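You operate a simulated robot arm through the tools that you are given. There is no shell and no other tool. Be economical: measure what you need, move in short steps, check, and stop when the job is done.

Carry out the task below with a simulated robot arm. There is one attempt and no reset: what you move stays moved.

Task
Take the blue rag on the top of the long green bench and put it away on the front of the dark steel bench. Take the seals box on the top of the long green bench and put it away on the low shelf of the black shelf unit. Put the blue can on the top of the long green bench away on the top of the small steel table. Put the red padlock from the top of the wide steel bench on top of the grey metal block there. Put the steel strainer that says "fine" from the top of the wide steel bench in the green tray. Take the orange box from the top of the wide steel bench and put it on the black rubber disc. Stack the box that says "plugs" from the top of the wide steel bench on top of the box marked "small". Do these in any order. Set down upright: blue can.

The check looks at the end state, three seconds after you hand in, the way a careful person would. Anything else that was tipped, shoved, dropped, spilled or broken makes it a failure. Lids that push on must go on centred and level and be pressed home; caps that screw on are set level and turned clockwise until they are tight.

Robot
A 6-joint arm with a two-finger parallel gripper on a trunk, on a base that drives. Base frame: it is fixed to the floor where the robot stands at the start and does not move with it; the origin is under the middle of the robot, x ahead of it, y to its left, z up; the surface under the hand at the start is at about z = 800. Lengths are in mm, angles in rad, forces in N, time in s.
With the tool pointing down near the work surface it reaches from about 480 to 880 mm from the robot's upright axis, wherever it stands. Its first joint turns from -2.007 to 2.007 rad. Places, roughly: black rubber disc (11x11x1 cm) [3700, -3200, 900]; blue can (6x6x12 cm) [600, -1800, 900]; blue rag (10x7x3 cm) [500, -200, 800]; front of the dark steel bench (120x18 cm) [-1120, -3940, 860]; green tray (24x17x4 cm) [3500, -1900, 900]; low shelf of the black shelf unit [2300, -4200, 200]; metal block [3250, -2000, 1000]; nuts box, plugs box, white box [3500, -3250, 750]; orange box [3750, -3000, 750]; padlock [3500, -2000, 750]; seals box [500, -1750, 750]; steel strainer [3750, -2500, 1000]; top of the small steel table [2900, -4100, 800]. Payload 4.2 kg.
The tool frame sits at the grasp point between the pads (the TCP): z along the fingers, y along the line on which they close. The tips reach 23 mm beyond it. The gripper opens to 94 mm. The fingers are 38 mm wide and 10 mm thick; the gripper's body (54 by 96 mm) begins 39 mm behind the TCP.
Orientation is that of the tool frame in the base frame, as a unit quaternion [w, x, y, z]. With the fingers straight down and closing along the base's y, the tool's x points along the base's -x, its y along +y and its z along -z.

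Tools
- The arm moves only by the tool send_rows. Its argument "commands" is a list of rows, each a list of 2 entries, a list of its own where there are three numbers: the shift along the tool's x, y, z in mm, then the turn, a rotation vector about the tool's x, y, z in rad. In form: [[[dx, dy, dz], [rx, ry, rz]], ...]. A call has 1 to 12 rows; each row shifts and turns the commanded pose from where the row before left it, along the tool's axes as they then stand. "jaw" is the opening, from 0 (shut) to 1 (fully open), set as the call begins (left out, the last holds). Rows are played at 5 a second. More than 50 mm and 0.15 rad between two rows, or a gripper value outside its range, and nothing of the call is played. A pose out of reach is approached as far as the arm can. The call stops where the force on the tool passes 40 N (or 10 N more than at its start, if that is more) or the arm is blocked; 0.2 s more then pass. Each finger travels about 108 mm/s and halts on what it meets, pressing with about 29 N; the grip force reading is that of the motor and also rises with nothing between the fingers. The clock runs only during rows and for 0.2 s after the last one: add rows that do not move to give the fingers time. The reply holds the time, the measured pose of the TCP, the force on the tool along the base axes, the opening and the grip force, in the units named above and with some noise, with the torque about the TCP (base axes, N m) and any sound that the robot's microphone picked up, and new pictures: "show" is both (left out), scene, wrist or none.
- Cameras (640 x 400 px; columns grow to the right, rows downward): "scene" is now at [226.9, 139.5, 1284.6]; the picture's right is [-0.57, -0.82, 0.00], its down [-0.43, 0.30, -0.85] and it looks along [0.70, -0.48, -0.53] (base axes); focal length 274 px, centre (320, 200). "wrist" rides on the gripper at [86, 16, -75] in the tool frame; the picture's right is [-0.18, 0.98, 0.00], its down [-0.58, -0.11, -0.81] and it looks along [-0.79, -0.15, 0.59] (tool axes); focal length 243 px, centre (320, 200). There is no depth. A picture from a camera that has moved, and an enlarged one, comes with that camera's place and axes in the base frame and with its lens. The place of the scene camera against the robot may be out by one fixed shift of up to 25 mm in any direction.
- move_column(by): slides the trunk up (or, below 0, down) by that many mm; the arm and the scene camera ride with it, the base frame stays. It gives what a move gives, with no picture.
- roll_base(legs): drives the robot by 1 to 6 legs, each [ahead, turn to the left] in mm and rad, along the robot's own axes; the way and the turn of a leg run together, so that a leg with both is an arc; at most 1500 mm and 3.142 rad a leg. The arm and the cameras ride along, it lands a little off, and it stops where it bumps. It gives what a move gives, and a new picture of the scene camera.
- pan_tilt(pan, tilt): turns the head with the scene camera to pan (to the left, within 1.396 rad either way) and tilt (down, from -0.506 to 1.204), counted from straight ahead of the robot. It gives what a move gives, and a new picture of the scene camera.
- zoom(camera, box): a new picture of the part [left, top, right, bottom] of that camera's present view, enlarged. No time passes.
- job_done(): hands the job in; it is judged then, once.

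Work in short steps. Places have to be worked out from the pictures, the camera data and where the tool is seen: move nearer, look again, correct. Check each grasp and each placing, and mend what went wrong. You have 207 turns and 260 pictures in all, those below and enlarged ones among them. Open the gripper and draw the arm clear of the work before you hand the job in, unless the task says otherwise; then end with one line.

The tools are called by a JSON object that holds its "api" and its "payload". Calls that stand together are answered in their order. send_rows: Moves the arm, as the interface text tells. Its arguments: {"type":"object","properties":{"commands":{"type":"array","items":{"type":"array"}},"jaw":{"type":"number"},"show":{"type":"string","enum":["both","scene","wrist","none"]}},"required":["commands"]} The other tools are called the same way: move_column (by) slides the trunk up or down; roll_base (legs) drives the base; pan_tilt (pan, tilt) turns the head that bears the scene camera; zoom (camera, box) takes an enlarged picture of a part of a camera's view; job_done () hands the job in.

At the start:

```text
time: 0.0
eef_pos: [602.3, -15.5, 1115.8]
tool_rot: [0.0, 0.0, 1.0, 0.0]
contact_force: [-0.2, 0.1, 0.4]
ft_torque: [0.01, 0.01, 0.02]
grip_width: 93.9
grip_force: 0.0
trunk travel left (down, up): [-625.0, 365.0]
robot x, y, heading: [0.2, 0.7, -0.006]
head pan, tilt: [-0.602, 0.553]
```

scene: 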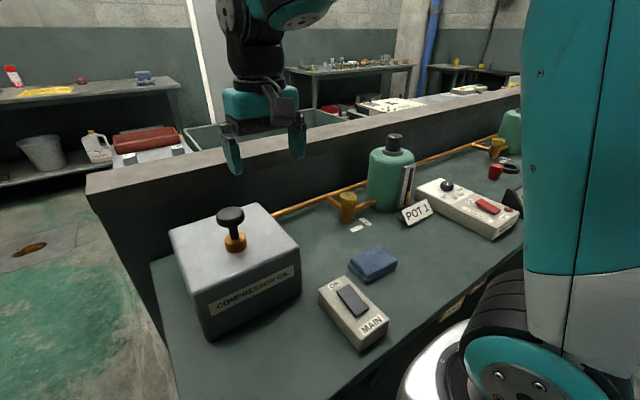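
wrist: 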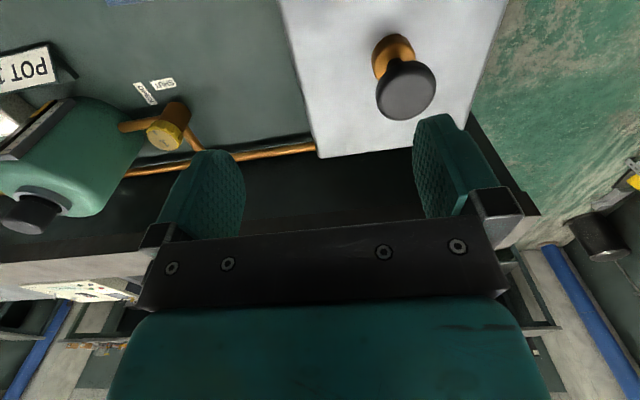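

The rag projects to about (540,-221,815). I move the hand over it at a height that clears the tank, then look.

{"api": "send_rows", "payload": {"commands": [[[15, -45, 0], [0, 0, 0]], [[15, -45, 0], [0, 0, 0]], [[12, -45, 0], [0, 0, 0]], [[10, -45, 20], [0, 0, 0]], [[10, -25, 40], [0, 0, 0]], [[0, 0, 45], [0, 0, 0]], [[0, 0, 0], [0, 0, 0]]]}}

{"api": "zoom", "payload": {"camera": "scene", "box": [260, 200, 500, 350]}}

```text
refused: row 4 steps farther than a row can; nothing moved
```

```text
2.67 times, centred on (380, 275) of scene
camera zoom: at [226.9, 139.5, 1284.6], right [-0.57, -0.82, 0.0], down [-0.43, 0.3, -0.85], along [0.7, -0.48, -0.53], focal length 731 px, centre (160, 0)
```

zoom: 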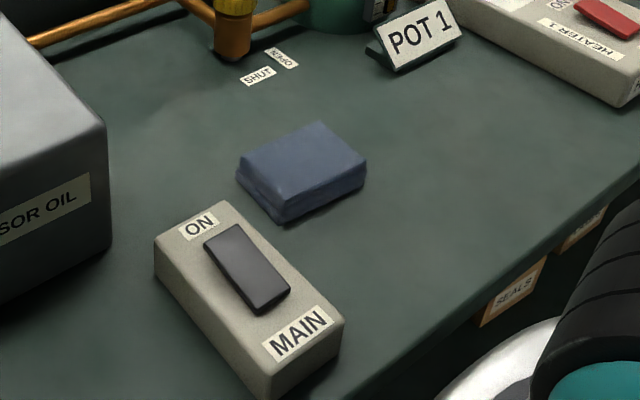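

The rag's long side lies along y, with its centre near (538,-223). I turn the tool by 90° so it closes along x while shifting over the rag.

{"api": "send_rows", "payload": {"commands": [[[15, -45, 0], [0, 0, 0]], [[15, -45, 0], [0, 0, 0]], [[15, -45, 0], [0, 0, 0]], [[10, -40, 0], [0, 0, 0]], [[9, -32, 0], [0, 0, 0]], [[0, 0, 20], [0, 0, 0.15]], [[0, 0, 20], [0, 0, 0.15]], [[0, 0, 20], [0, 0, 0.15]], [[0, 0, 20], [0, 0, 0.15]], [[0, 0, 20], [0, 0, 0.15]], [[0, 0, 0], [0, 0, 0.15]]], "show": "none"}}

{"api": "send_rows", "payload": {"commands": [[[0, 0, 20], [0, 0, 0.15]], [[0, 0, 20], [0, 0, 0.15]], [[0, 0, 20], [0, 0, 0.15]], [[0, 0, 0], [0, 0, 0.15]], [[0, 0, 0], [0, 0, 0.071]], [[0, 0, 0], [0, 0, 0]]]}}

```text
time: 2.4
eef_pos: [538.2, -222.0, 1013.6]
tool_rot: [-0.001, 0.436, 0.9, 0.001]
contact_force: [0.2, -0.9, 0.0]
ft_torque: [0.01, 0.01, 0.01]
grip_width: 94.0
grip_force: 0.0
trunk travel left (down, up): [-625.0, 365.0]
robot x, y, heading: [-0.3, -0.9, -0.001]
head pan, tilt: [-0.602, 0.553]
```

```text
time: 3.8
eef_pos: [538.3, -222.8, 954.9]
tool_rot: [0.0, 0.707, 0.707, 0.0]
contact_force: [0.2, 0.6, 0.0]
ft_torque: [0.01, -0.01, -0.01]
grip_width: 94.3
grip_force: 0.1
trunk travel left (down, up): [-625.0, 365.0]
robot x, y, heading: [-4.8, 4.0, 0.0]
head pan, tilt: [-0.602, 0.553]
camera scene: at [226.9, 139.4, 1284.6], right [-0.57, -0.82, 0.0], down [-0.43, 0.3, -0.85], along [0.7, -0.48, -0.53], focal length 274 px, centre (320, 200)
camera wrist: at [555.2, -135.2, 1030.3], right [0.98, -0.18, 0.0], down [-0.11, -0.58, 0.81], along [-0.15, -0.79, -0.59], focal length 243 px, centre (320, 200)
```

scene: 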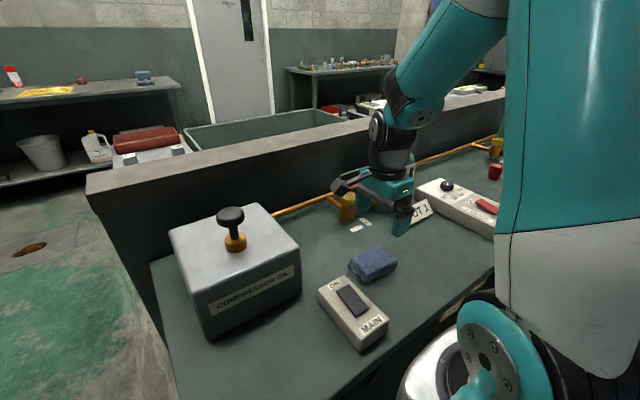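
wrist: 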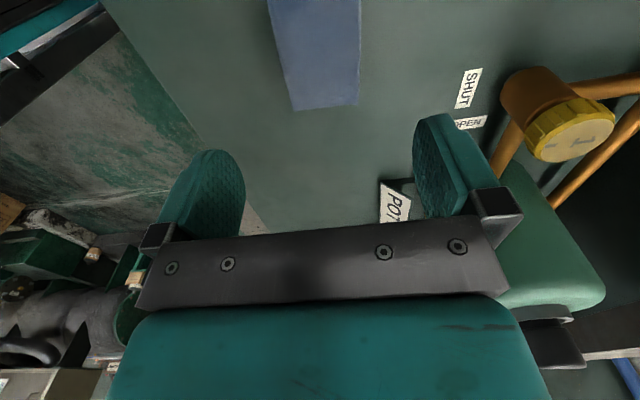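

The wrist view puts the rag's far end at y≈-263 and its x centre at 537. I shift 8 mm and go down to about z 827.

{"api": "send_rows", "payload": {"commands": [[[8, 0, 40], [0, 0, 0]], [[0, 0, 40], [0, 0, 0]], [[0, 0, 30], [0, 0, 0]], [[0, 0, 14], [0, 0, 0]], [[0, 0, 4], [0, 0, 0]]]}}

```text
time: 5.0
eef_pos: [540.6, -214.6, 827.2]
tool_rot: [0.0, 0.707, 0.707, 0.0]
contact_force: [-0.8, 0.1, 0.4]
ft_torque: [-0.02, 0.02, 0.03]
grip_width: 93.9
grip_force: 0.1
trunk travel left (down, up): [-625.0, 365.0]
robot x, y, heading: [-0.7, -1.7, -0.004]
head pan, tilt: [-0.602, 0.553]
camera scene: at [226.9, 139.5, 1284.6], right [-0.57, -0.82, 0.0], down [-0.43, 0.3, -0.85], along [0.7, -0.48, -0.53], focal length 274 px, centre (320, 200)
camera wrist: at [555.5, -126.7, 902.7], right [0.98, -0.18, 0.0], down [-0.11, -0.58, 0.81], along [-0.15, -0.79, -0.59], focal length 243 px, centre (320, 200)
```

scene: 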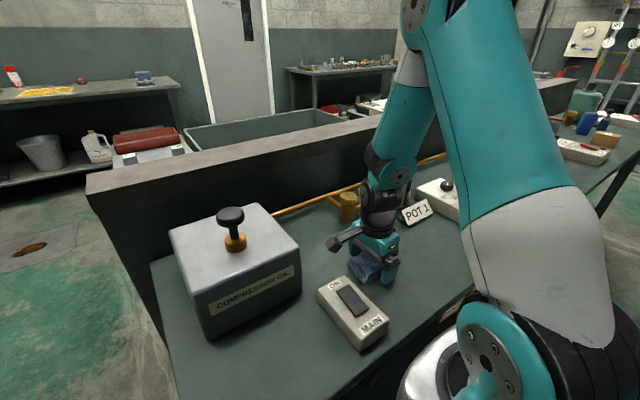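
wrist: 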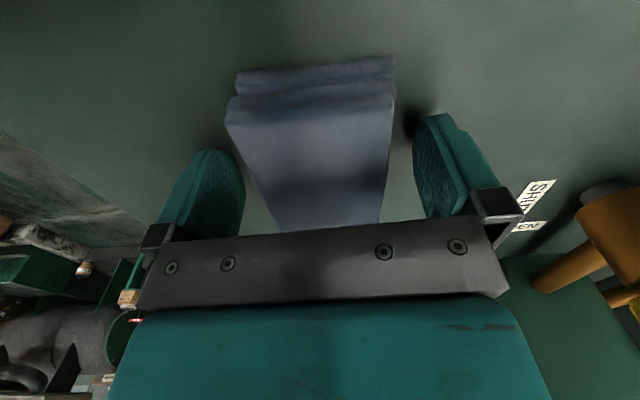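

The rag is between the fingers. I close and lift.

{"api": "send_rows", "payload": {"commands": [[[0, 0, 0], [0, 0, 0]], [[0, 0, 0], [0, 0, 0]], [[0, 0, 0], [0, 0, 0]], [[0, 0, -20], [0, 0, 0]], [[0, 0, -40], [0, 0, 0]], [[0, 0, -50], [0, 0, 0]], [[0, 0, -50], [0, 0, 0]], [[0, 0, -50], [0, 0, 0]], [[0, 0, -50], [0, 0, 0]], [[0, 0, -30], [0, 0, 0]]], "jaw": 0}}

{"api": "pan_tilt", "payload": {"pan": -1.39, "tilt": 0.45}}

{"api": "pan_tilt", "payload": {"pan": 0.3, "tilt": 0.4}}

```text
time: 7.2
eef_pos: [539.2, -211.5, 1117.3]
tool_rot: [-0.001, 0.707, 0.707, 0.0]
contact_force: [0.4, -0.3, -0.2]
ft_torque: [0.01, 0.01, -0.01]
grip_width: 65.2
grip_force: 28.8
trunk travel left (down, up): [-625.0, 365.0]
robot x, y, heading: [-1.8, 2.3, 0.002]
head pan, tilt: [-0.602, 0.553]
camera scene: at [227.1, 139.4, 1284.5], right [-0.57, -0.82, 0.0], down [-0.43, 0.3, -0.85], along [0.7, -0.48, -0.53], focal length 274 px, centre (320, 200)
camera wrist: at [555.2, -124.5, 1194.1], right [0.98, -0.18, 0.0], down [-0.11, -0.58, 0.81], along [-0.15, -0.79, -0.59], focal length 243 px, centre (320, 200)
```

scene: 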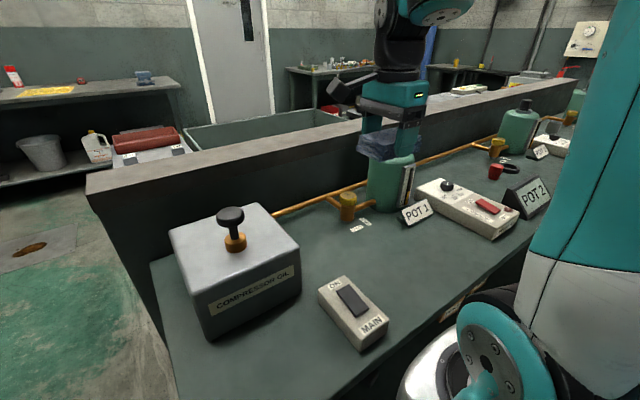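
wrist: 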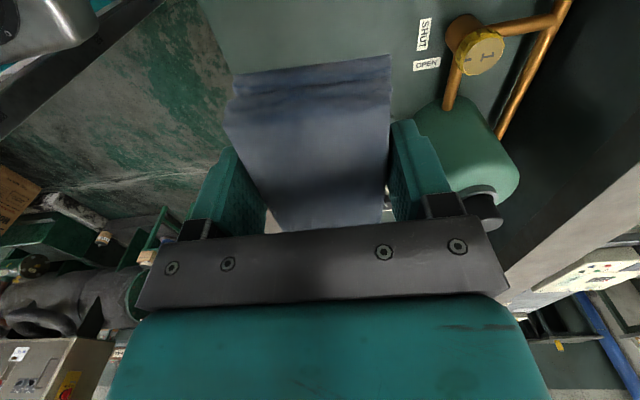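

```text
time: 8.3
eef_pos: [537.6, -210.7, 1118.3]
tool_rot: [0.0, 0.707, 0.707, -0.001]
contact_force: [0.2, -0.8, -0.8]
ft_torque: [0.0, 0.01, -0.03]
grip_width: 64.9
grip_force: 29.4
trunk travel left (down, up): [-625.0, 365.0]
robot x, y, heading: [2.6, 0.9, -0.003]
head pan, tilt: [-1.389, 0.45]
camera scene: at [169.6, 99.8, 1293.9], right [-0.98, -0.18, 0.0], down [-0.08, 0.43, -0.9], along [0.16, -0.89, -0.44], focal length 274 px, centre (320, 200)
```

scene: 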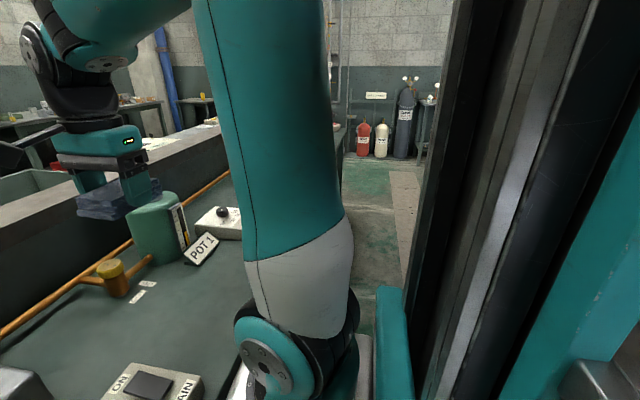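

```text
time: 10.1
eef_pos: [538.8, -212.3, 1117.4]
tool_rot: [0.001, 0.707, 0.708, 0.001]
contact_force: [-0.3, 0.0, 0.0]
ft_torque: [-0.03, -0.01, 0.01]
grip_width: 64.4
grip_force: 29.4
trunk travel left (down, up): [-625.0, 365.0]
robot x, y, heading: [-0.4, -0.8, -0.003]
head pan, tilt: [0.3, 0.4]
camera scene: at [241.5, 217.5, 1298.5], right [0.3, -0.96, 0.0], down [-0.37, -0.11, -0.92], along [0.88, 0.27, -0.39], focal length 274 px, centre (320, 200)
```

scene: 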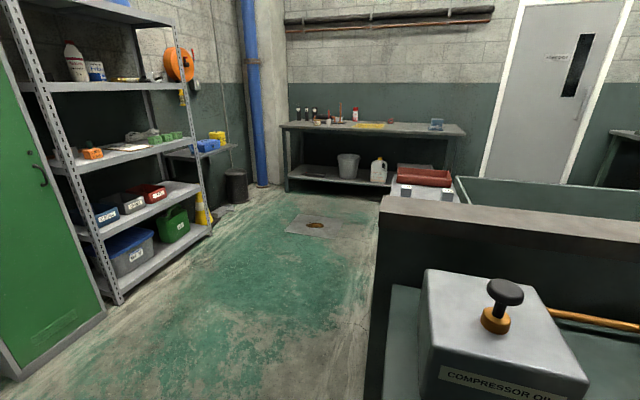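

The rag is held at 65 mm. I raise the column so the arm clears the bench items, back off a little and turn to face -y.

{"api": "move_column", "payload": {"by": 150}}

{"api": "roll_base", "payload": {"legs": [[-250, 0], [0, -1.571]]}}

{"api": "pan_tilt", "payload": {"pan": -0.2, "tilt": 0.35}}

```text
time: 11.8
eef_pos: [538.7, -212.2, 1268.5]
tool_rot: [0.0, 0.707, 0.707, 0.0]
contact_force: [0.2, -0.4, -0.2]
ft_torque: [0.01, 0.0, 0.03]
grip_width: 64.7
grip_force: 29.5
trunk travel left (down, up): [-775.0, 215.0]
robot x, y, heading: [-0.6, -2.1, -0.004]
head pan, tilt: [0.3, 0.4]
```

```text
time: 17.5
eef_pos: [-464.3, -536.8, 1268.7]
tool_rot: [0.001, 1.0, -0.004, 0.001]
contact_force: [0.1, -0.2, 0.0]
ft_torque: [0.01, 0.02, 0.02]
grip_width: 64.5
grip_force: 29.1
trunk travel left (down, up): [-775.0, 215.0]
robot x, y, heading: [-250.1, -2.3, -1.579]
head pan, tilt: [0.3, 0.4]
camera scene: at [-26.2, -247.6, 1448.5], right [-0.96, -0.29, 0.0], down [-0.11, 0.37, -0.92], along [0.26, -0.88, -0.39], focal length 274 px, centre (320, 200)
```

scene: 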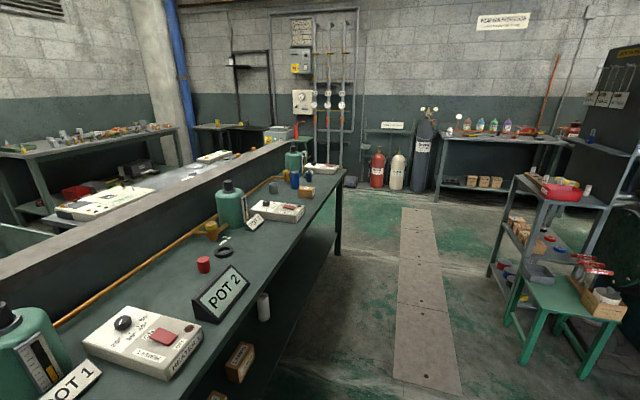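

```text
time: 18.4
eef_pos: [-463.4, -537.1, 1268.2]
tool_rot: [0.0, 1.0, -0.005, 0.0]
contact_force: [-0.2, 0.2, -1.0]
ft_torque: [-0.01, -0.02, 0.03]
grip_width: 64.3
grip_force: 29.4
trunk travel left (down, up): [-775.0, 215.0]
robot x, y, heading: [-248.6, -2.8, -1.584]
head pan, tilt: [-0.201, 0.351]
camera scene: at [-72.1, -250.0, 1453.1], right [-0.98, 0.21, 0.0], down [0.07, 0.34, -0.94], along [-0.19, -0.92, -0.34], focal length 274 px, centre (320, 200)
```

scene: 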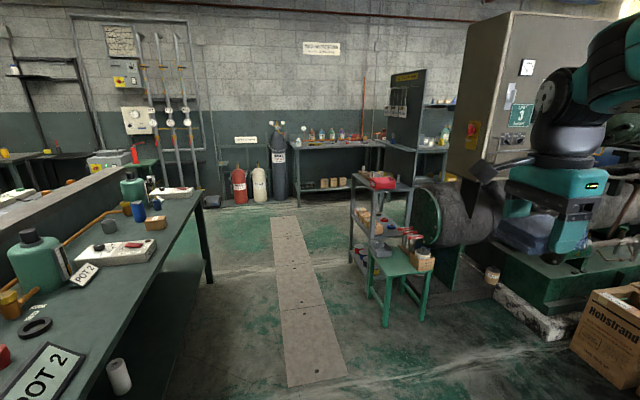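

The aisle is clear at x≈-250, and the dark steel bench stands along the far wall. I drive 2600 mm down the aisle and look.

{"api": "roll_base", "payload": {"legs": [[1300, 0.008], [1300, 0]]}}

```text
time: 31.1
eef_pos: [-508.7, -3150.7, 1268.7]
tool_rot: [0.0, 1.0, -0.012, 0.0]
contact_force: [-0.6, -0.3, -0.7]
ft_torque: [-0.04, 0.02, 0.0]
grip_width: 64.4
grip_force: 29.2
trunk travel left (down, up): [-775.0, 215.0]
robot x, y, heading: [-281.8, -2620.7, -1.598]
head pan, tilt: [-0.201, 0.351]
camera scene: at [-111.8, -2868.8, 1453.1], right [-0.97, 0.22, 0.0], down [0.08, 0.34, -0.94], along [-0.21, -0.92, -0.34], focal length 274 px, centre (320, 200)
```

scene: 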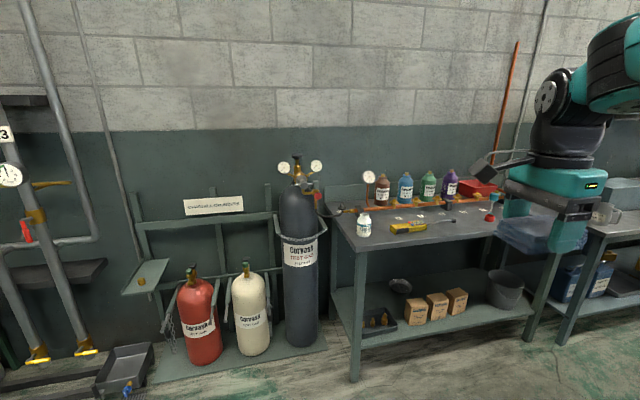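

This is the dark steel bench, with its front edge at y≈-3830. I look to the right before moving there.

{"api": "pan_tilt", "payload": {"pan": -0.95, "tilt": 0.45}}

```text
time: 32.2
eef_pos: [-508.8, -3150.8, 1268.0]
tool_rot: [0.001, 1.0, -0.012, -0.001]
contact_force: [-0.7, 0.3, -0.8]
ft_torque: [0.02, 0.04, 0.02]
grip_width: 64.0
grip_force: 29.4
trunk travel left (down, up): [-775.0, 215.0]
robot x, y, heading: [-280.1, -2612.9, -1.595]
head pan, tilt: [-0.949, 0.45]
camera scene: at [-167.0, -2829.8, 1443.9], right [-0.56, 0.83, 0.0], down [0.36, 0.25, -0.9], along [-0.74, -0.51, -0.44], focal length 274 px, centre (320, 200)
```

scene: 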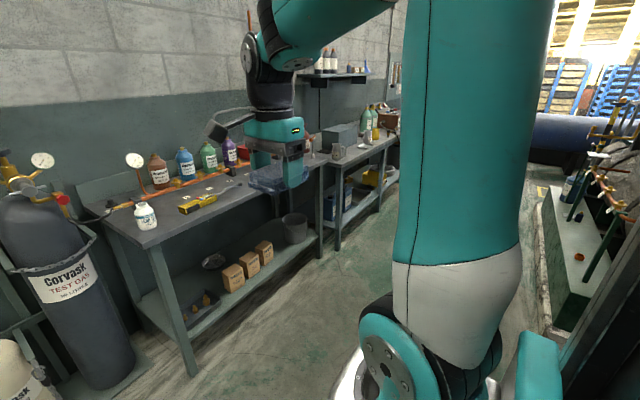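

Way ahead is clear. I go forward 390, turn right 1.19, go 670, and turn back to face the bench.

{"api": "roll_base", "payload": {"legs": [[390, 0], [0, -1.17], [670, 0], [0, 1.2]]}}

{"api": "pan_tilt", "payload": {"pan": -0.15, "tilt": 0.75}}

```text
time: 43.8
eef_pos: [-1152.2, -3778.2, 1267.9]
tool_rot: [-0.001, 1.0, -0.022, 0.0]
contact_force: [0.1, -0.6, -0.5]
ft_torque: [-0.01, 0.0, 0.02]
grip_width: 64.0
grip_force: 29.1
trunk travel left (down, up): [-775.0, 215.0]
robot x, y, heading: [-917.4, -3250.7, -1.615]
head pan, tilt: [-0.949, 0.45]
camera scene: at [-805.1, -3464.4, 1443.9], right [-0.55, 0.84, 0.0], down [0.36, 0.24, -0.9], along [-0.75, -0.49, -0.44], focal length 274 px, centre (320, 200)
```

scene: 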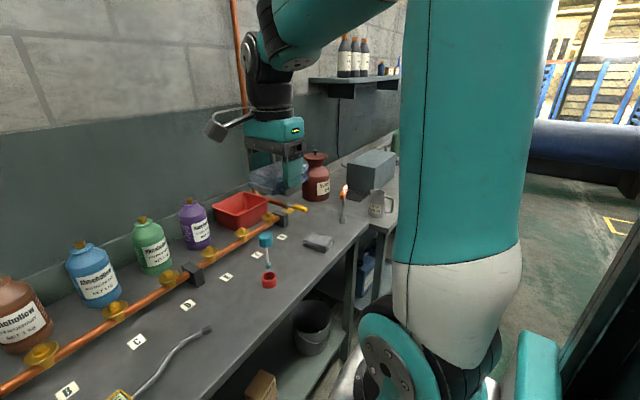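

```text
time: 44.9
eef_pos: [-1152.1, -3778.4, 1269.1]
tool_rot: [0.0, 1.0, -0.022, -0.001]
contact_force: [-1.0, 0.2, -0.7]
ft_torque: [0.0, 0.03, 0.0]
grip_width: 64.2
grip_force: 29.0
trunk travel left (down, up): [-775.0, 215.0]
robot x, y, heading: [-916.0, -3248.3, -1.616]
head pan, tilt: [-0.15, 0.75]
camera scene: at [-744.1, -3495.6, 1417.5], right [-0.98, 0.19, 0.0], down [0.13, 0.67, -0.73], along [-0.14, -0.72, -0.68], focal length 274 px, centre (320, 200)
```

scene: 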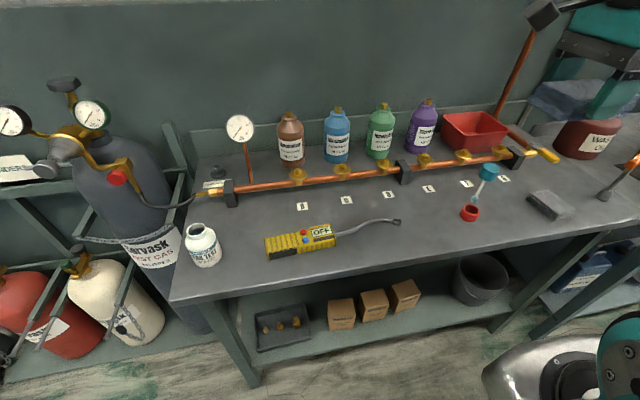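

A free spot is at about (-1152,-3910), between the wand tip and the red cap. I move over it and lower the column by 150 to look with the wrist camera.

{"api": "send_rows", "payload": {"commands": [[[0, 45, 0], [0, 0, 0]], [[0, 45, 0], [0, 0, 0]], [[0, 42, 0], [0, 0, 0]], [[0, 0, 0], [0, 0, 0]]], "show": "none"}}

{"api": "move_column", "payload": {"by": -150}}

{"api": "send_rows", "payload": {"commands": [[[0, 0, 40], [0, 0, 0]], [[0, 0, 40], [0, 0, 0]], [[0, 0, 30], [0, 0, 0]], [[0, 0, 0], [0, 0, 0]]]}}

```text
time: 45.9
eef_pos: [-1160.5, -3909.2, 1266.7]
tool_rot: [0.001, 1.0, -0.022, 0.0]
contact_force: [0.3, 0.1, 0.0]
ft_torque: [-0.01, -0.02, 0.0]
grip_width: 64.2
grip_force: 28.6
trunk travel left (down, up): [-775.0, 215.0]
robot x, y, heading: [-916.5, -3249.4, -1.609]
head pan, tilt: [-0.15, 0.75]
```

```text
time: 47.7
eef_pos: [-1159.9, -3909.3, 1117.1]
tool_rot: [-0.001, 1.0, -0.021, 0.0]
contact_force: [0.5, 0.0, 0.0]
ft_torque: [-0.02, -0.04, -0.03]
grip_width: 64.2
grip_force: 29.1
trunk travel left (down, up): [-625.0, 365.0]
robot x, y, heading: [-914.3, -3249.5, -1.617]
head pan, tilt: [-0.15, 0.75]
```

```text
time: 48.7
eef_pos: [-1159.1, -3908.9, 1006.2]
tool_rot: [0.0, 1.0, -0.023, 0.0]
contact_force: [0.1, 0.1, -0.1]
ft_torque: [-0.01, -0.01, 0.0]
grip_width: 64.1
grip_force: 28.9
trunk travel left (down, up): [-625.0, 365.0]
robot x, y, heading: [-919.5, -3248.7, -1.608]
head pan, tilt: [-0.15, 0.75]
camera scene: at [-744.0, -3495.5, 1267.5], right [-0.98, 0.19, 0.0], down [0.13, 0.67, -0.73], along [-0.14, -0.72, -0.68], focal length 274 px, centre (320, 200)
camera wrist: at [-1073.2, -3928.3, 1082.5], right [-0.23, -0.97, 0.0], down [-0.58, 0.13, 0.81], along [-0.79, 0.18, -0.59], focal length 243 px, centre (320, 200)
```

scene: 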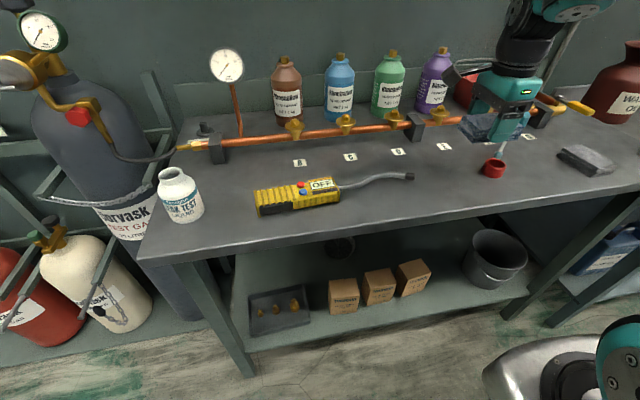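
wrist: 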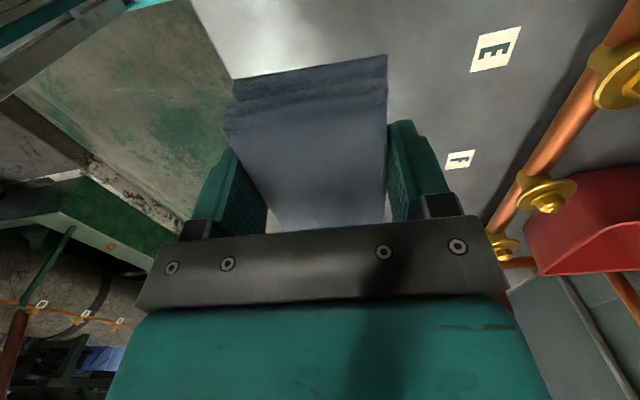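

The rag is clear on all sides. I shift 20 mm away from the red cap and go down towards the surface (expect TCP≈887 at contact).

{"api": "send_rows", "payload": {"commands": [[[20, 0, 40], [0, 0, 0]], [[0, 0, 40], [0, 0, 0]], [[0, 0, 22], [0, 0, 0]], [[0, 0, 8], [0, 0, 0]], [[0, 0, 4], [0, 0, 0]], [[0, 0, 0], [0, 0, 0]]]}}

```text
time: 50.1
eef_pos: [-1139.4, -3911.2, 893.5]
tool_rot: [0.0, 1.0, -0.022, 0.0]
contact_force: [0.4, 0.6, -0.6]
ft_torque: [0.02, -0.01, 0.03]
grip_width: 64.2
grip_force: 28.9
trunk travel left (down, up): [-625.0, 365.0]
robot x, y, heading: [-916.6, -3245.1, -1.616]
head pan, tilt: [-0.15, 0.75]
camera scene: at [-744.0, -3495.6, 1267.4], right [-0.98, 0.19, 0.0], down [0.13, 0.67, -0.73], along [-0.14, -0.72, -0.68], focal length 274 px, centre (320, 200)
camera wrist: at [-1053.2, -3929.7, 968.2], right [-0.23, -0.97, 0.0], down [-0.58, 0.13, 0.81], along [-0.79, 0.18, -0.59], focal length 243 px, centre (320, 200)
```

scene: 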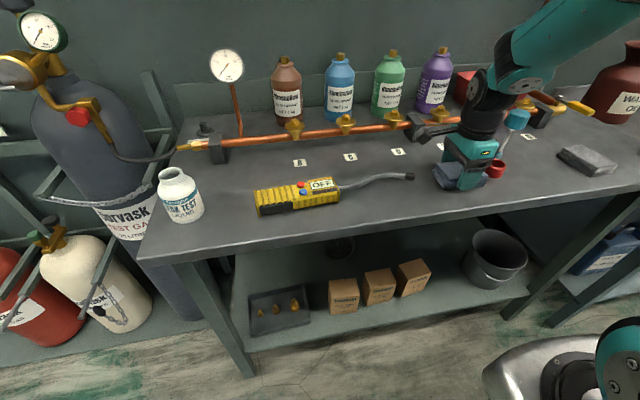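
wrist: 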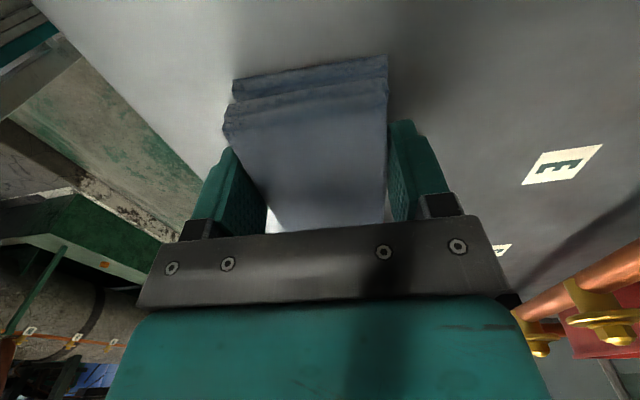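

No contact yet, so I creep down.

{"api": "send_rows", "payload": {"commands": [[[0, 0, 3], [0, 0, 0]], [[0, 0, 3], [0, 0, 0]], [[0, 0, 2], [0, 0, 0]], [[0, 0, 0], [0, 0, 0]]], "show": "none"}}

```text
time: 51.1
eef_pos: [-1139.7, -3910.2, 886.9]
tool_rot: [0.002, 1.0, -0.022, 0.0]
contact_force: [2.1, 3.3, 28.1]
ft_torque: [0.45, 0.01, -0.03]
grip_width: 64.3
grip_force: 28.9
trunk travel left (down, up): [-625.0, 365.0]
robot x, y, heading: [-913.0, -3247.6, -1.616]
head pan, tilt: [-0.15, 0.75]
```

Contact at 887, which means the rag is on the bench top. I back off 1 mm, open and rise.

{"api": "send_rows", "payload": {"commands": [[[0, 0, -1], [0, 0, 0]], [[0, 0, 0], [0, 0, 0]], [[0, 0, 0], [0, 0, 0]], [[0, 0, -30], [0, 0, 0]], [[0, 0, -50], [0, 0, 0]], [[0, 0, -50], [0, 0, 0]], [[0, 0, -50], [0, 0, 0]], [[0, 0, -50], [0, 0, 0]]], "jaw": 1}}

```text
time: 52.9
eef_pos: [-1138.5, -3910.0, 1113.5]
tool_rot: [-0.001, 1.0, -0.022, 0.0]
contact_force: [0.3, -0.7, -0.6]
ft_torque: [0.05, 0.05, 0.02]
grip_width: 94.0
grip_force: 0.0
trunk travel left (down, up): [-625.0, 365.0]
robot x, y, heading: [-917.8, -3248.4, -1.611]
head pan, tilt: [-0.15, 0.75]
camera scene: at [-744.1, -3495.8, 1267.3], right [-0.98, 0.19, 0.0], down [0.13, 0.67, -0.73], along [-0.14, -0.72, -0.68], focal length 274 px, centre (320, 200)
camera wrist: at [-1053.7, -3929.5, 1189.2], right [-0.23, -0.97, 0.0], down [-0.58, 0.13, 0.81], along [-0.79, 0.18, -0.59], focal length 243 px, centre (320, 200)
```

scene: 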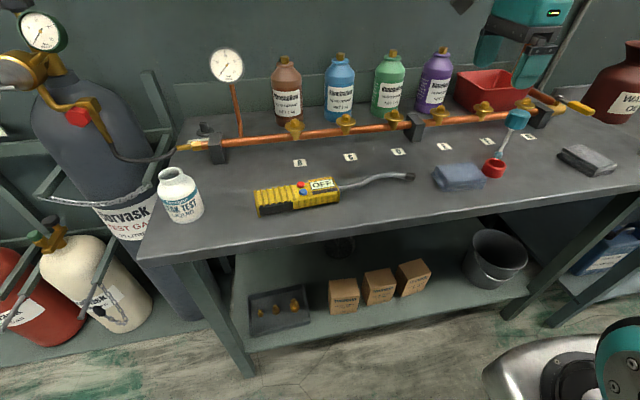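
wrist: 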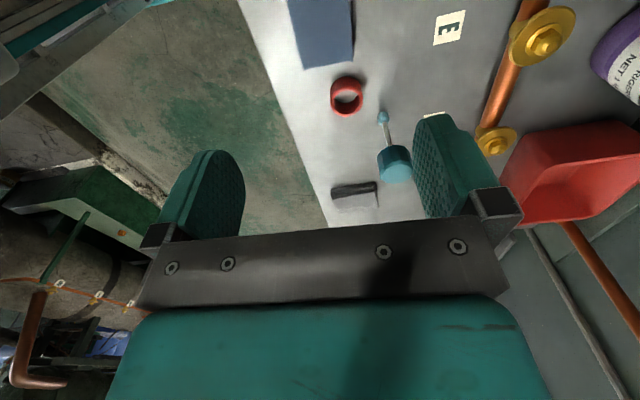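

The rag is placed cleanly. I draw the arm in, raise the column and drive back to the green bench in front of the can and seals box.

{"api": "send_rows", "payload": {"commands": [[[30, -45, 0], [0, 0, 0]], [[30, -45, 0], [0, 0, 0]], [[30, -40, 0], [0, 0, 0]], [[0, 0, 0], [0, 0, 0]]], "show": "none"}}

{"api": "move_column", "payload": {"by": 150}}

{"api": "roll_base", "payload": {"legs": [[0, 1.966], [711, 0], [0, 1.215], [1220, 0], [0, -1.571]]}}

{"api": "pan_tilt", "payload": {"pan": -0.3, "tilt": 0.7}}

```text
refused: row 1 steps farther than a row can; nothing moved
```

```text
time: 54.6
eef_pos: [-1138.5, -3910.2, 1263.0]
tool_rot: [0.0, 1.0, -0.022, 0.001]
contact_force: [-0.7, -0.4, -0.8]
ft_torque: [0.02, -0.01, 0.0]
grip_width: 93.9
grip_force: 0.1
trunk travel left (down, up): [-775.0, 215.0]
robot x, y, heading: [-915.5, -3245.0, -1.613]
head pan, tilt: [-0.15, 0.75]
```

```text
time: 75.9
eef_pos: [406.3, -1954.8, 1263.3]
tool_rot: [0.0, 0.701, 0.713, 0.0]
contact_force: [0.4, -0.8, 0.1]
ft_torque: [0.03, -0.01, -0.03]
grip_width: 94.0
grip_force: 0.0
trunk travel left (down, up): [-775.0, 215.0]
robot x, y, heading: [-269.6, -1772.2, 0.013]
head pan, tilt: [-0.15, 0.75]
camera scene: at [-34.7, -1590.9, 1417.4], right [-0.13, -0.99, 0.0], down [-0.68, 0.09, -0.73], along [0.72, -0.1, -0.68], focal length 274 px, centre (320, 200)
```

scene: 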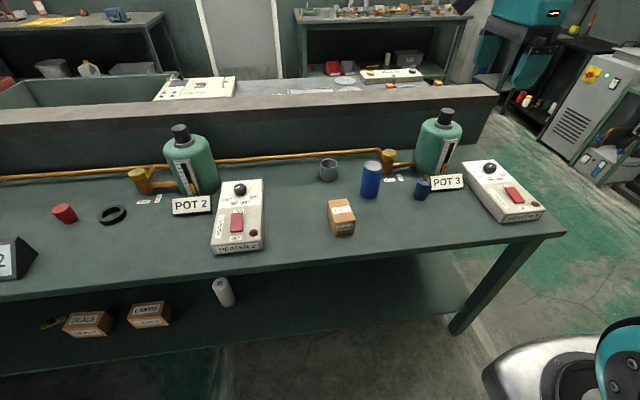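

```text
time: 76.6
eef_pos: [405.9, -1954.7, 1263.1]
tool_rot: [0.0, 0.7, 0.714, 0.001]
contact_force: [1.1, 0.9, 0.0]
ft_torque: [0.01, -0.02, 0.01]
grip_width: 94.0
grip_force: 0.0
trunk travel left (down, up): [-775.0, 215.0]
robot x, y, heading: [-269.6, -1771.7, 0.021]
head pan, tilt: [-0.3, 0.7]
camera scene: at [-35.3, -1603.6, 1421.7], right [-0.28, -0.96, 0.0], down [-0.62, 0.18, -0.76], along [0.73, -0.21, -0.64], focal length 274 px, centre (320, 200)
```

scene: 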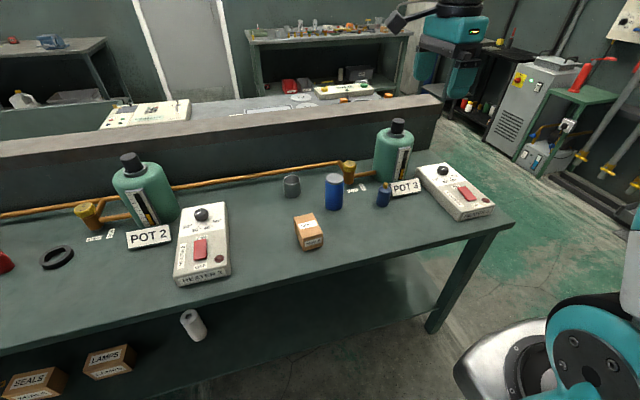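

{"api": "zoom", "payload": {"camera": "scene", "box": [240, 150, 420, 270]}}

```text
3.33 times, centred on (330, 210) of scene
camera zoom: at [-35.3, -1603.6, 1421.7], right [-0.28, -0.96, 0.0], down [-0.62, 0.18, -0.76], along [0.73, -0.21, -0.64], focal length 914 px, centre (287, 167)
```

zoom: 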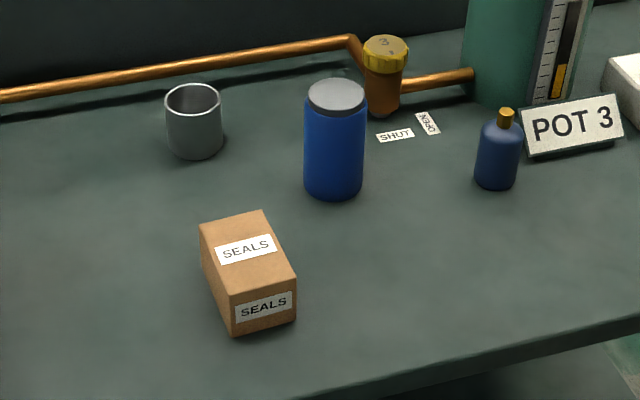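

The seals box is at about (515,-1725), 57 wide along y, and the can is at about (625,-1844). I drive 200 mm closer and turn the hand back to closing along y.

{"api": "roll_base", "payload": {"legs": [[200, -0.015]]}}

{"api": "send_rows", "payload": {"commands": [[[0, 0, 0], [0, 0, -0.15]], [[0, 0, 0], [0, 0, -0.15]], [[0, 0, 0], [0, 0, -0.15]], [[0, 0, 0], [0, 0, -0.15]], [[0, 0, 0], [0, 0, -0.15]], [[0, 0, 0], [0, 0, -0.15]], [[0, 0, 0], [0, 0, -0.15]], [[0, 0, 0], [0, 0, -0.15]], [[0, 0, 0], [0, 0, -0.15]], [[0, 0, 0], [0, 0, -0.15]], [[0, 0, 0], [0, 0, -0.06]]], "show": "none"}}

```text
time: 78.2
eef_pos: [604.7, -1965.8, 1262.9]
tool_rot: [0.0, 0.709, 0.706, 0.001]
contact_force: [-0.5, 0.2, 0.1]
ft_torque: [0.01, 0.0, 0.03]
grip_width: 93.9
grip_force: 0.0
trunk travel left (down, up): [-775.0, 215.0]
robot x, y, heading: [-69.0, -1773.8, -0.006]
head pan, tilt: [-0.3, 0.7]
camera scene: at [168.8, -1606.8, 1421.7], right [-0.3, -0.95, 0.0], down [-0.61, 0.19, -0.76], along [0.73, -0.23, -0.64], focal length 274 px, centre (320, 200)
```

scene: 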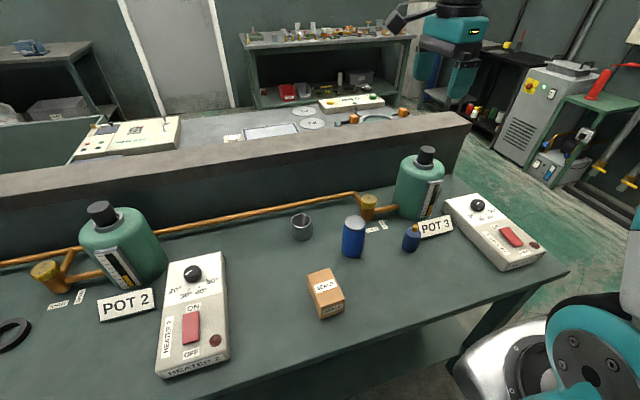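

```text
time: 80.6
eef_pos: [603.6, -1965.7, 1263.4]
tool_rot: [0.0, 0.006, 1.0, 0.0]
contact_force: [-0.1, -0.9, 0.0]
ft_torque: [0.04, -0.03, 0.0]
grip_width: 93.9
grip_force: 0.0
trunk travel left (down, up): [-775.0, 215.0]
robot x, y, heading: [-65.4, -1772.8, -0.003]
head pan, tilt: [-0.3, 0.7]
```

I move over the can and lower the column for a wrist view.

{"api": "send_rows", "payload": {"commands": [[[-4, 45, 0], [0, 0, 0]], [[-4, 45, 0], [0, 0, 0]], [[-4, 36, 0], [0, 0, 0]], [[0, 0, 0], [0, 0, 0]]], "show": "none"}}

{"api": "move_column", "payload": {"by": -150}}

{"api": "send_rows", "payload": {"commands": [[[0, 0, 40], [0, 0, 0]], [[0, 0, 30], [0, 0, 0]], [[0, 0, 0], [0, 0, 0]]]}}

```text
time: 81.6
eef_pos: [618.0, -1842.1, 1264.3]
tool_rot: [0.0, 0.007, 1.0, 0.0]
contact_force: [0.7, 0.5, -0.2]
ft_torque: [0.03, 0.0, -0.01]
grip_width: 94.0
grip_force: 0.1
trunk travel left (down, up): [-775.0, 215.0]
robot x, y, heading: [-65.6, -1772.3, -0.004]
head pan, tilt: [-0.3, 0.7]
```

```text
time: 83.3
eef_pos: [617.3, -1842.1, 1114.6]
tool_rot: [0.0, 0.008, 1.0, -0.001]
contact_force: [0.4, 0.5, -0.5]
ft_torque: [0.0, 0.0, 0.02]
grip_width: 94.2
grip_force: 0.1
trunk travel left (down, up): [-625.0, 365.0]
robot x, y, heading: [-65.1, -1770.0, -0.008]
head pan, tilt: [-0.3, 0.7]
```

```text
time: 84.1
eef_pos: [617.6, -1843.2, 1043.2]
tool_rot: [0.0, 0.007, 1.0, -0.001]
contact_force: [-0.4, -0.5, 0.0]
ft_torque: [0.02, -0.03, 0.02]
grip_width: 94.0
grip_force: 0.0
trunk travel left (down, up): [-625.0, 365.0]
robot x, y, heading: [-66.7, -1768.7, -0.003]
head pan, tilt: [-0.3, 0.7]
camera scene: at [168.8, -1606.8, 1271.7], right [-0.3, -0.95, 0.0], down [-0.61, 0.19, -0.76], along [0.73, -0.23, -0.64], focal length 274 px, centre (320, 200)
camera wrist: at [532.2, -1825.0, 1119.1], right [0.2, 0.98, 0.0], down [0.58, -0.12, 0.81], along [0.79, -0.16, -0.59], focal length 243 px, centre (320, 200)
```

scene: 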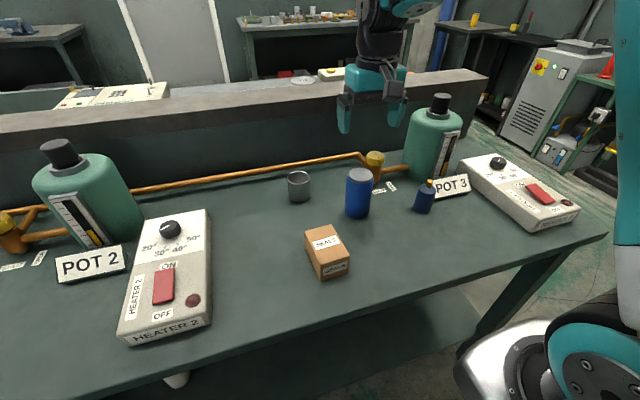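
wrist: 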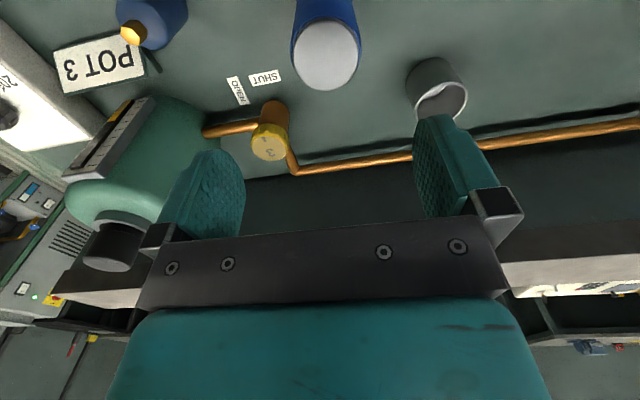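

The wrist view puts the can at (616,-1836). I correct and go down to z≈890.

{"api": "send_rows", "payload": {"commands": [[[1, 6, 45], [0, 0, 0]], [[0, 0, 45], [0, 0, 0]], [[0, 0, 40], [0, 0, 0]], [[0, 0, 22], [0, 0, 0]], [[0, 0, 0], [0, 0, 0]]]}}

```text
time: 85.3
eef_pos: [617.0, -1838.3, 890.3]
tool_rot: [0.0, 0.007, 1.0, 0.0]
contact_force: [0.4, 0.1, 0.6]
ft_torque: [0.03, 0.04, -0.01]
grip_width: 93.9
grip_force: 0.0
trunk travel left (down, up): [-625.0, 365.0]
robot x, y, heading: [-66.1, -1770.8, -0.007]
head pan, tilt: [-0.3, 0.7]
camera scene: at [168.8, -1606.8, 1271.7], right [-0.3, -0.95, 0.0], down [-0.61, 0.19, -0.76], along [0.73, -0.23, -0.64], focal length 274 px, centre (320, 200)
camera wrist: at [530.6, -1819.5, 967.0], right [0.2, 0.98, 0.0], down [0.58, -0.12, 0.81], along [0.79, -0.16, -0.59], focal length 243 px, centre (320, 200)
```

scene: 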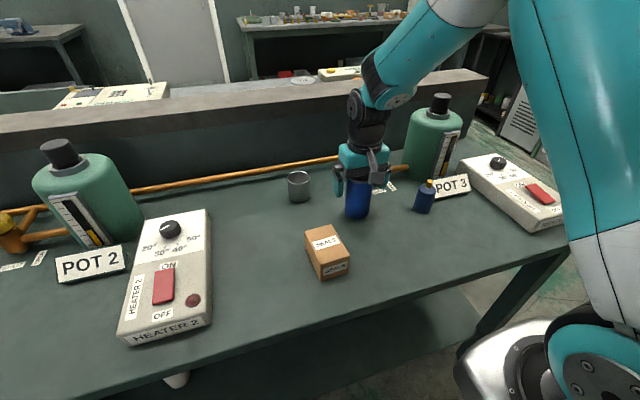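
wrist: 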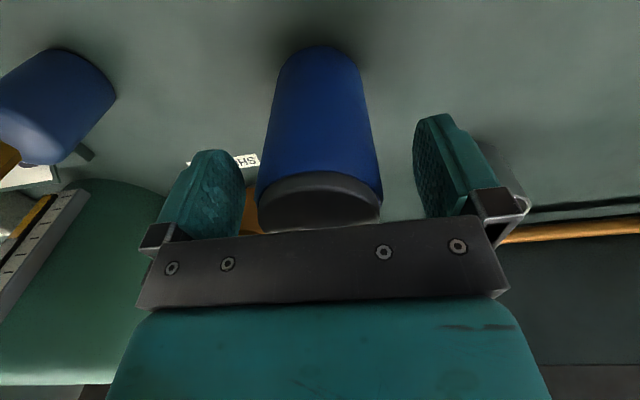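

Well centred. I close and lift.

{"api": "send_rows", "payload": {"commands": [[[0, 0, 0], [0, 0, 0]], [[0, 0, 0], [0, 0, 0]], [[0, 0, 0], [0, 0, 0]], [[0, 0, -20], [0, 0, 0]], [[0, 0, -40], [0, 0, 0]], [[0, 0, -50], [0, 0, 0]], [[0, 0, -50], [0, 0, 0]], [[0, 0, -50], [0, 0, 0]], [[0, 0, -20], [0, 0, 0]]], "jaw": 0, "show": "scene"}}

{"api": "move_column", "payload": {"by": 150}}

{"api": "pan_tilt", "payload": {"pan": -0.75, "tilt": 0.4}}

```text
time: 87.3
eef_pos: [618.1, -1837.4, 1122.1]
tool_rot: [-0.001, 0.006, 1.0, 0.0]
contact_force: [-0.4, -0.1, -3.4]
ft_torque: [0.01, 0.04, 0.0]
grip_width: 59.2
grip_force: 29.5
trunk travel left (down, up): [-625.0, 365.0]
robot x, y, heading: [-67.6, -1768.3, -0.007]
head pan, tilt: [-0.3, 0.7]
camera scene: at [169.1, -1606.8, 1271.6], right [-0.3, -0.95, 0.0], down [-0.61, 0.19, -0.76], along [0.73, -0.23, -0.64], focal length 274 px, centre (320, 200)
```

scene: 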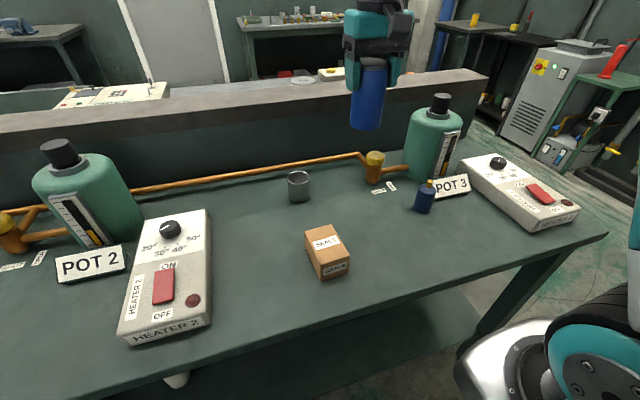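

```text
time: 89.1
eef_pos: [617.2, -1836.6, 1272.1]
tool_rot: [0.0, 0.007, 1.0, 0.0]
contact_force: [0.2, -0.7, -2.1]
ft_torque: [-0.01, 0.04, 0.02]
grip_width: 59.5
grip_force: 28.8
trunk travel left (down, up): [-775.0, 215.0]
robot x, y, heading: [-61.3, -1771.6, -0.001]
head pan, tilt: [-0.3, 0.7]
```

```text
time: 90.0
eef_pos: [616.9, -1836.8, 1270.6]
tool_rot: [0.0, 0.007, 1.0, 0.001]
contact_force: [0.1, 0.2, -2.3]
ft_torque: [-0.02, -0.01, -0.01]
grip_width: 59.4
grip_force: 29.1
trunk travel left (down, up): [-775.0, 215.0]
robot x, y, heading: [-69.1, -1770.5, -0.003]
head pan, tilt: [-0.75, 0.4]
camera scene: at [155.5, -1644.8, 1448.5], right [-0.68, -0.73, 0.0], down [-0.28, 0.27, -0.92], along [0.67, -0.63, -0.39], focal length 274 px, centre (320, 200)
```

scene: 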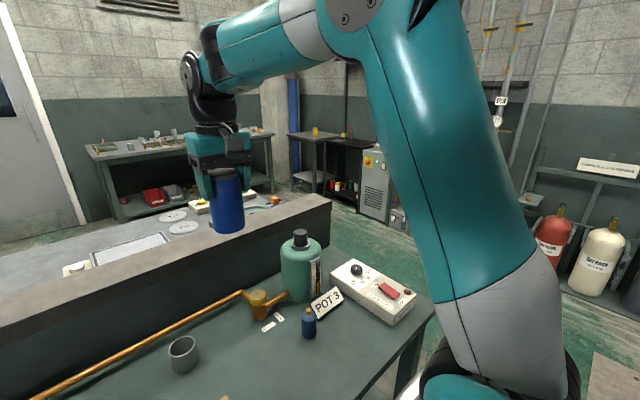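

The can is held at 59 mm. I back out, drive round the end of the bench and look along +x.

{"api": "roll_base", "payload": {"legs": [[-160, 0], [0, -1.568], [1150, 0], [0, 1.571]]}}

{"api": "pan_tilt", "payload": {"pan": -0.25, "tilt": 0.4}}

```text
time: 104.5
eef_pos: [434.5, -2984.3, 1271.5]
tool_rot: [0.0, 0.015, 1.0, 0.001]
contact_force: [-0.2, 0.1, -2.8]
ft_torque: [-0.01, 0.01, 0.01]
grip_width: 59.3
grip_force: 29.1
trunk travel left (down, up): [-775.0, 215.0]
robot x, y, heading: [-247.2, -2908.2, -0.017]
head pan, tilt: [-0.75, 0.4]
camera scene: at [-24.5, -2786.2, 1448.5], right [-0.7, -0.72, 0.0], down [-0.28, 0.27, -0.92], along [0.66, -0.64, -0.39], focal length 274 px, centre (320, 200)
```

scene: 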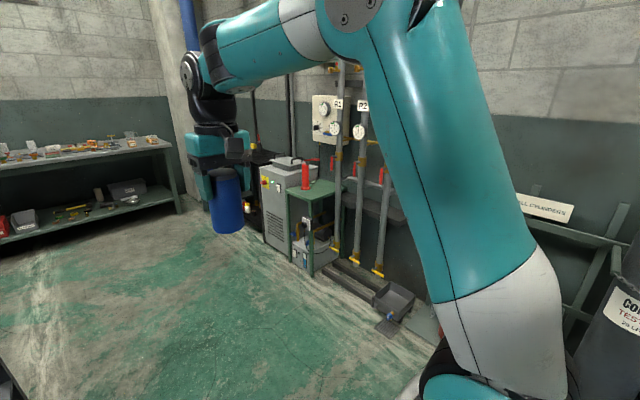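

```text
time: 105.4
eef_pos: [433.4, -2982.9, 1270.5]
tool_rot: [0.0, 0.014, 1.0, -0.001]
contact_force: [0.6, -0.6, -2.4]
ft_torque: [-0.01, 0.05, 0.0]
grip_width: 59.1
grip_force: 29.5
trunk travel left (down, up): [-775.0, 215.0]
robot x, y, heading: [-244.8, -2911.7, -0.019]
head pan, tilt: [-0.25, 0.4]
camera scene: at [-1.7, -2746.4, 1448.5], right [-0.27, -0.96, 0.0], down [-0.38, 0.1, -0.92], along [0.89, -0.24, -0.39], focal length 274 px, centre (320, 200)
```

scene: 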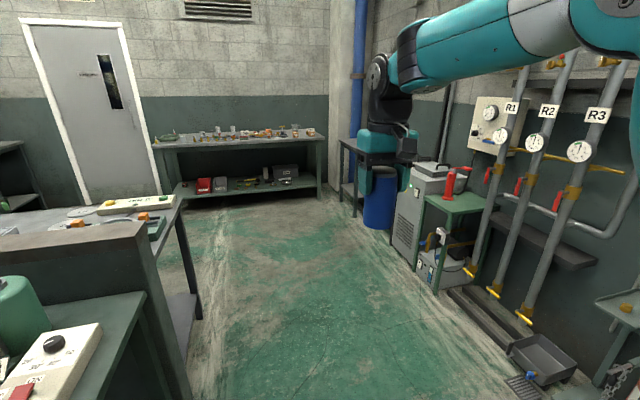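

The corridor is clear. I drive 2600 mm along +x and look right.

{"api": "roll_base", "payload": {"legs": [[1400, 0.01], [1250, 0]]}}

{"api": "pan_tilt", "payload": {"pan": -0.95, "tilt": 0.55}}

```text
time: 118.3
eef_pos: [3093.7, -3028.9, 1271.3]
tool_rot: [0.0, 0.01, 1.0, 0.0]
contact_force: [1.3, 0.3, -3.1]
ft_torque: [0.01, 0.05, 0.0]
grip_width: 59.2
grip_force: 29.0
trunk travel left (down, up): [-775.0, 215.0]
robot x, y, heading: [2415.0, -2960.5, -0.003]
head pan, tilt: [-0.25, 0.4]
camera scene: at [2655.4, -2794.7, 1448.5], right [-0.25, -0.97, 0.0], down [-0.38, 0.1, -0.92], along [0.89, -0.23, -0.39], focal length 274 px, centre (320, 200)
```

scene: 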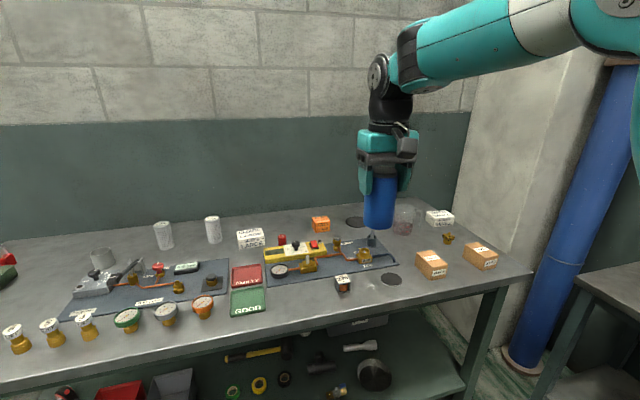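

```text
time: 119.4
eef_pos: [3094.3, -3028.8, 1271.4]
tool_rot: [-0.001, 0.009, 1.0, 0.0]
contact_force: [0.0, 0.8, -2.8]
ft_torque: [-0.03, 0.04, 0.0]
grip_width: 59.3
grip_force: 29.3
trunk travel left (down, up): [-775.0, 215.0]
robot x, y, heading: [2409.5, -2963.5, -0.006]
head pan, tilt: [-0.949, 0.55]
camera scene: at [2617.6, -2844.5, 1434.8], right [-0.82, -0.58, 0.0], down [-0.3, 0.43, -0.85], along [0.49, -0.7, -0.52], focal length 274 px, centre (320, 200)
```

scene: 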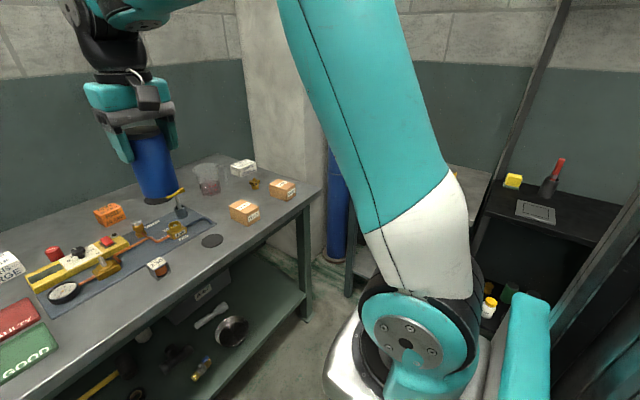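

I turn right to face the small table and the black shelf unit.

{"api": "roll_base", "payload": {"legs": [[0, -1.567]]}}

{"api": "pan_tilt", "payload": {"pan": 0.25, "tilt": 0.55}}

```text
time: 123.7
eef_pos: [2324.4, -3640.2, 1270.8]
tool_rot: [0.0, 0.724, 0.69, -0.001]
contact_force: [-0.3, -0.5, -2.0]
ft_torque: [0.01, -0.02, -0.01]
grip_width: 59.1
grip_force: 28.9
trunk travel left (down, up): [-775.0, 215.0]
robot x, y, heading: [2409.8, -2959.7, -1.598]
head pan, tilt: [-0.949, 0.55]
camera scene: at [2526.8, -3173.5, 1434.8], right [-0.55, 0.83, 0.0], down [0.44, 0.29, -0.85], along [-0.71, -0.47, -0.52], focal length 274 px, centre (320, 200)
```

scene: 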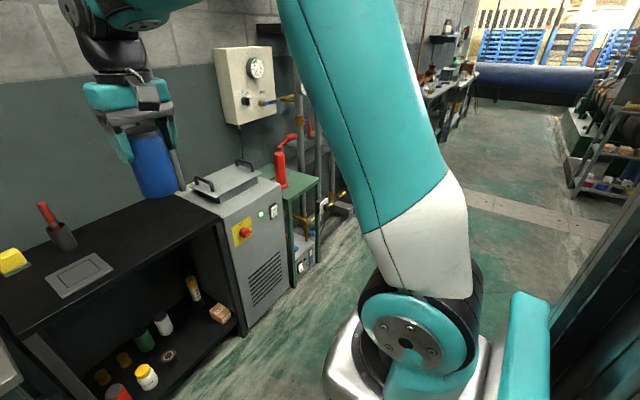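

```text
time: 125.1
eef_pos: [2324.7, -3641.3, 1271.7]
tool_rot: [0.0, 0.724, 0.69, 0.0]
contact_force: [-1.4, 0.5, -3.4]
ft_torque: [0.02, 0.02, -0.02]
grip_width: 59.4
grip_force: 28.9
trunk travel left (down, up): [-775.0, 215.0]
robot x, y, heading: [2406.0, -2960.2, -1.605]
head pan, tilt: [0.25, 0.55]
camera scene: at [2620.6, -3211.6, 1434.8], right [-0.98, -0.21, 0.0], down [-0.11, 0.51, -0.85], along [0.18, -0.83, -0.52], focal length 274 px, centre (320, 200)
```

scene: 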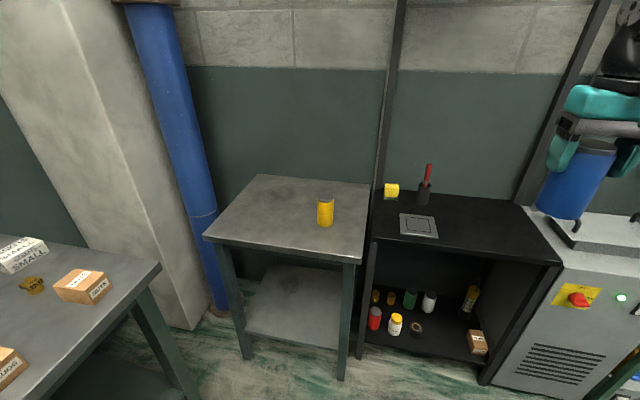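

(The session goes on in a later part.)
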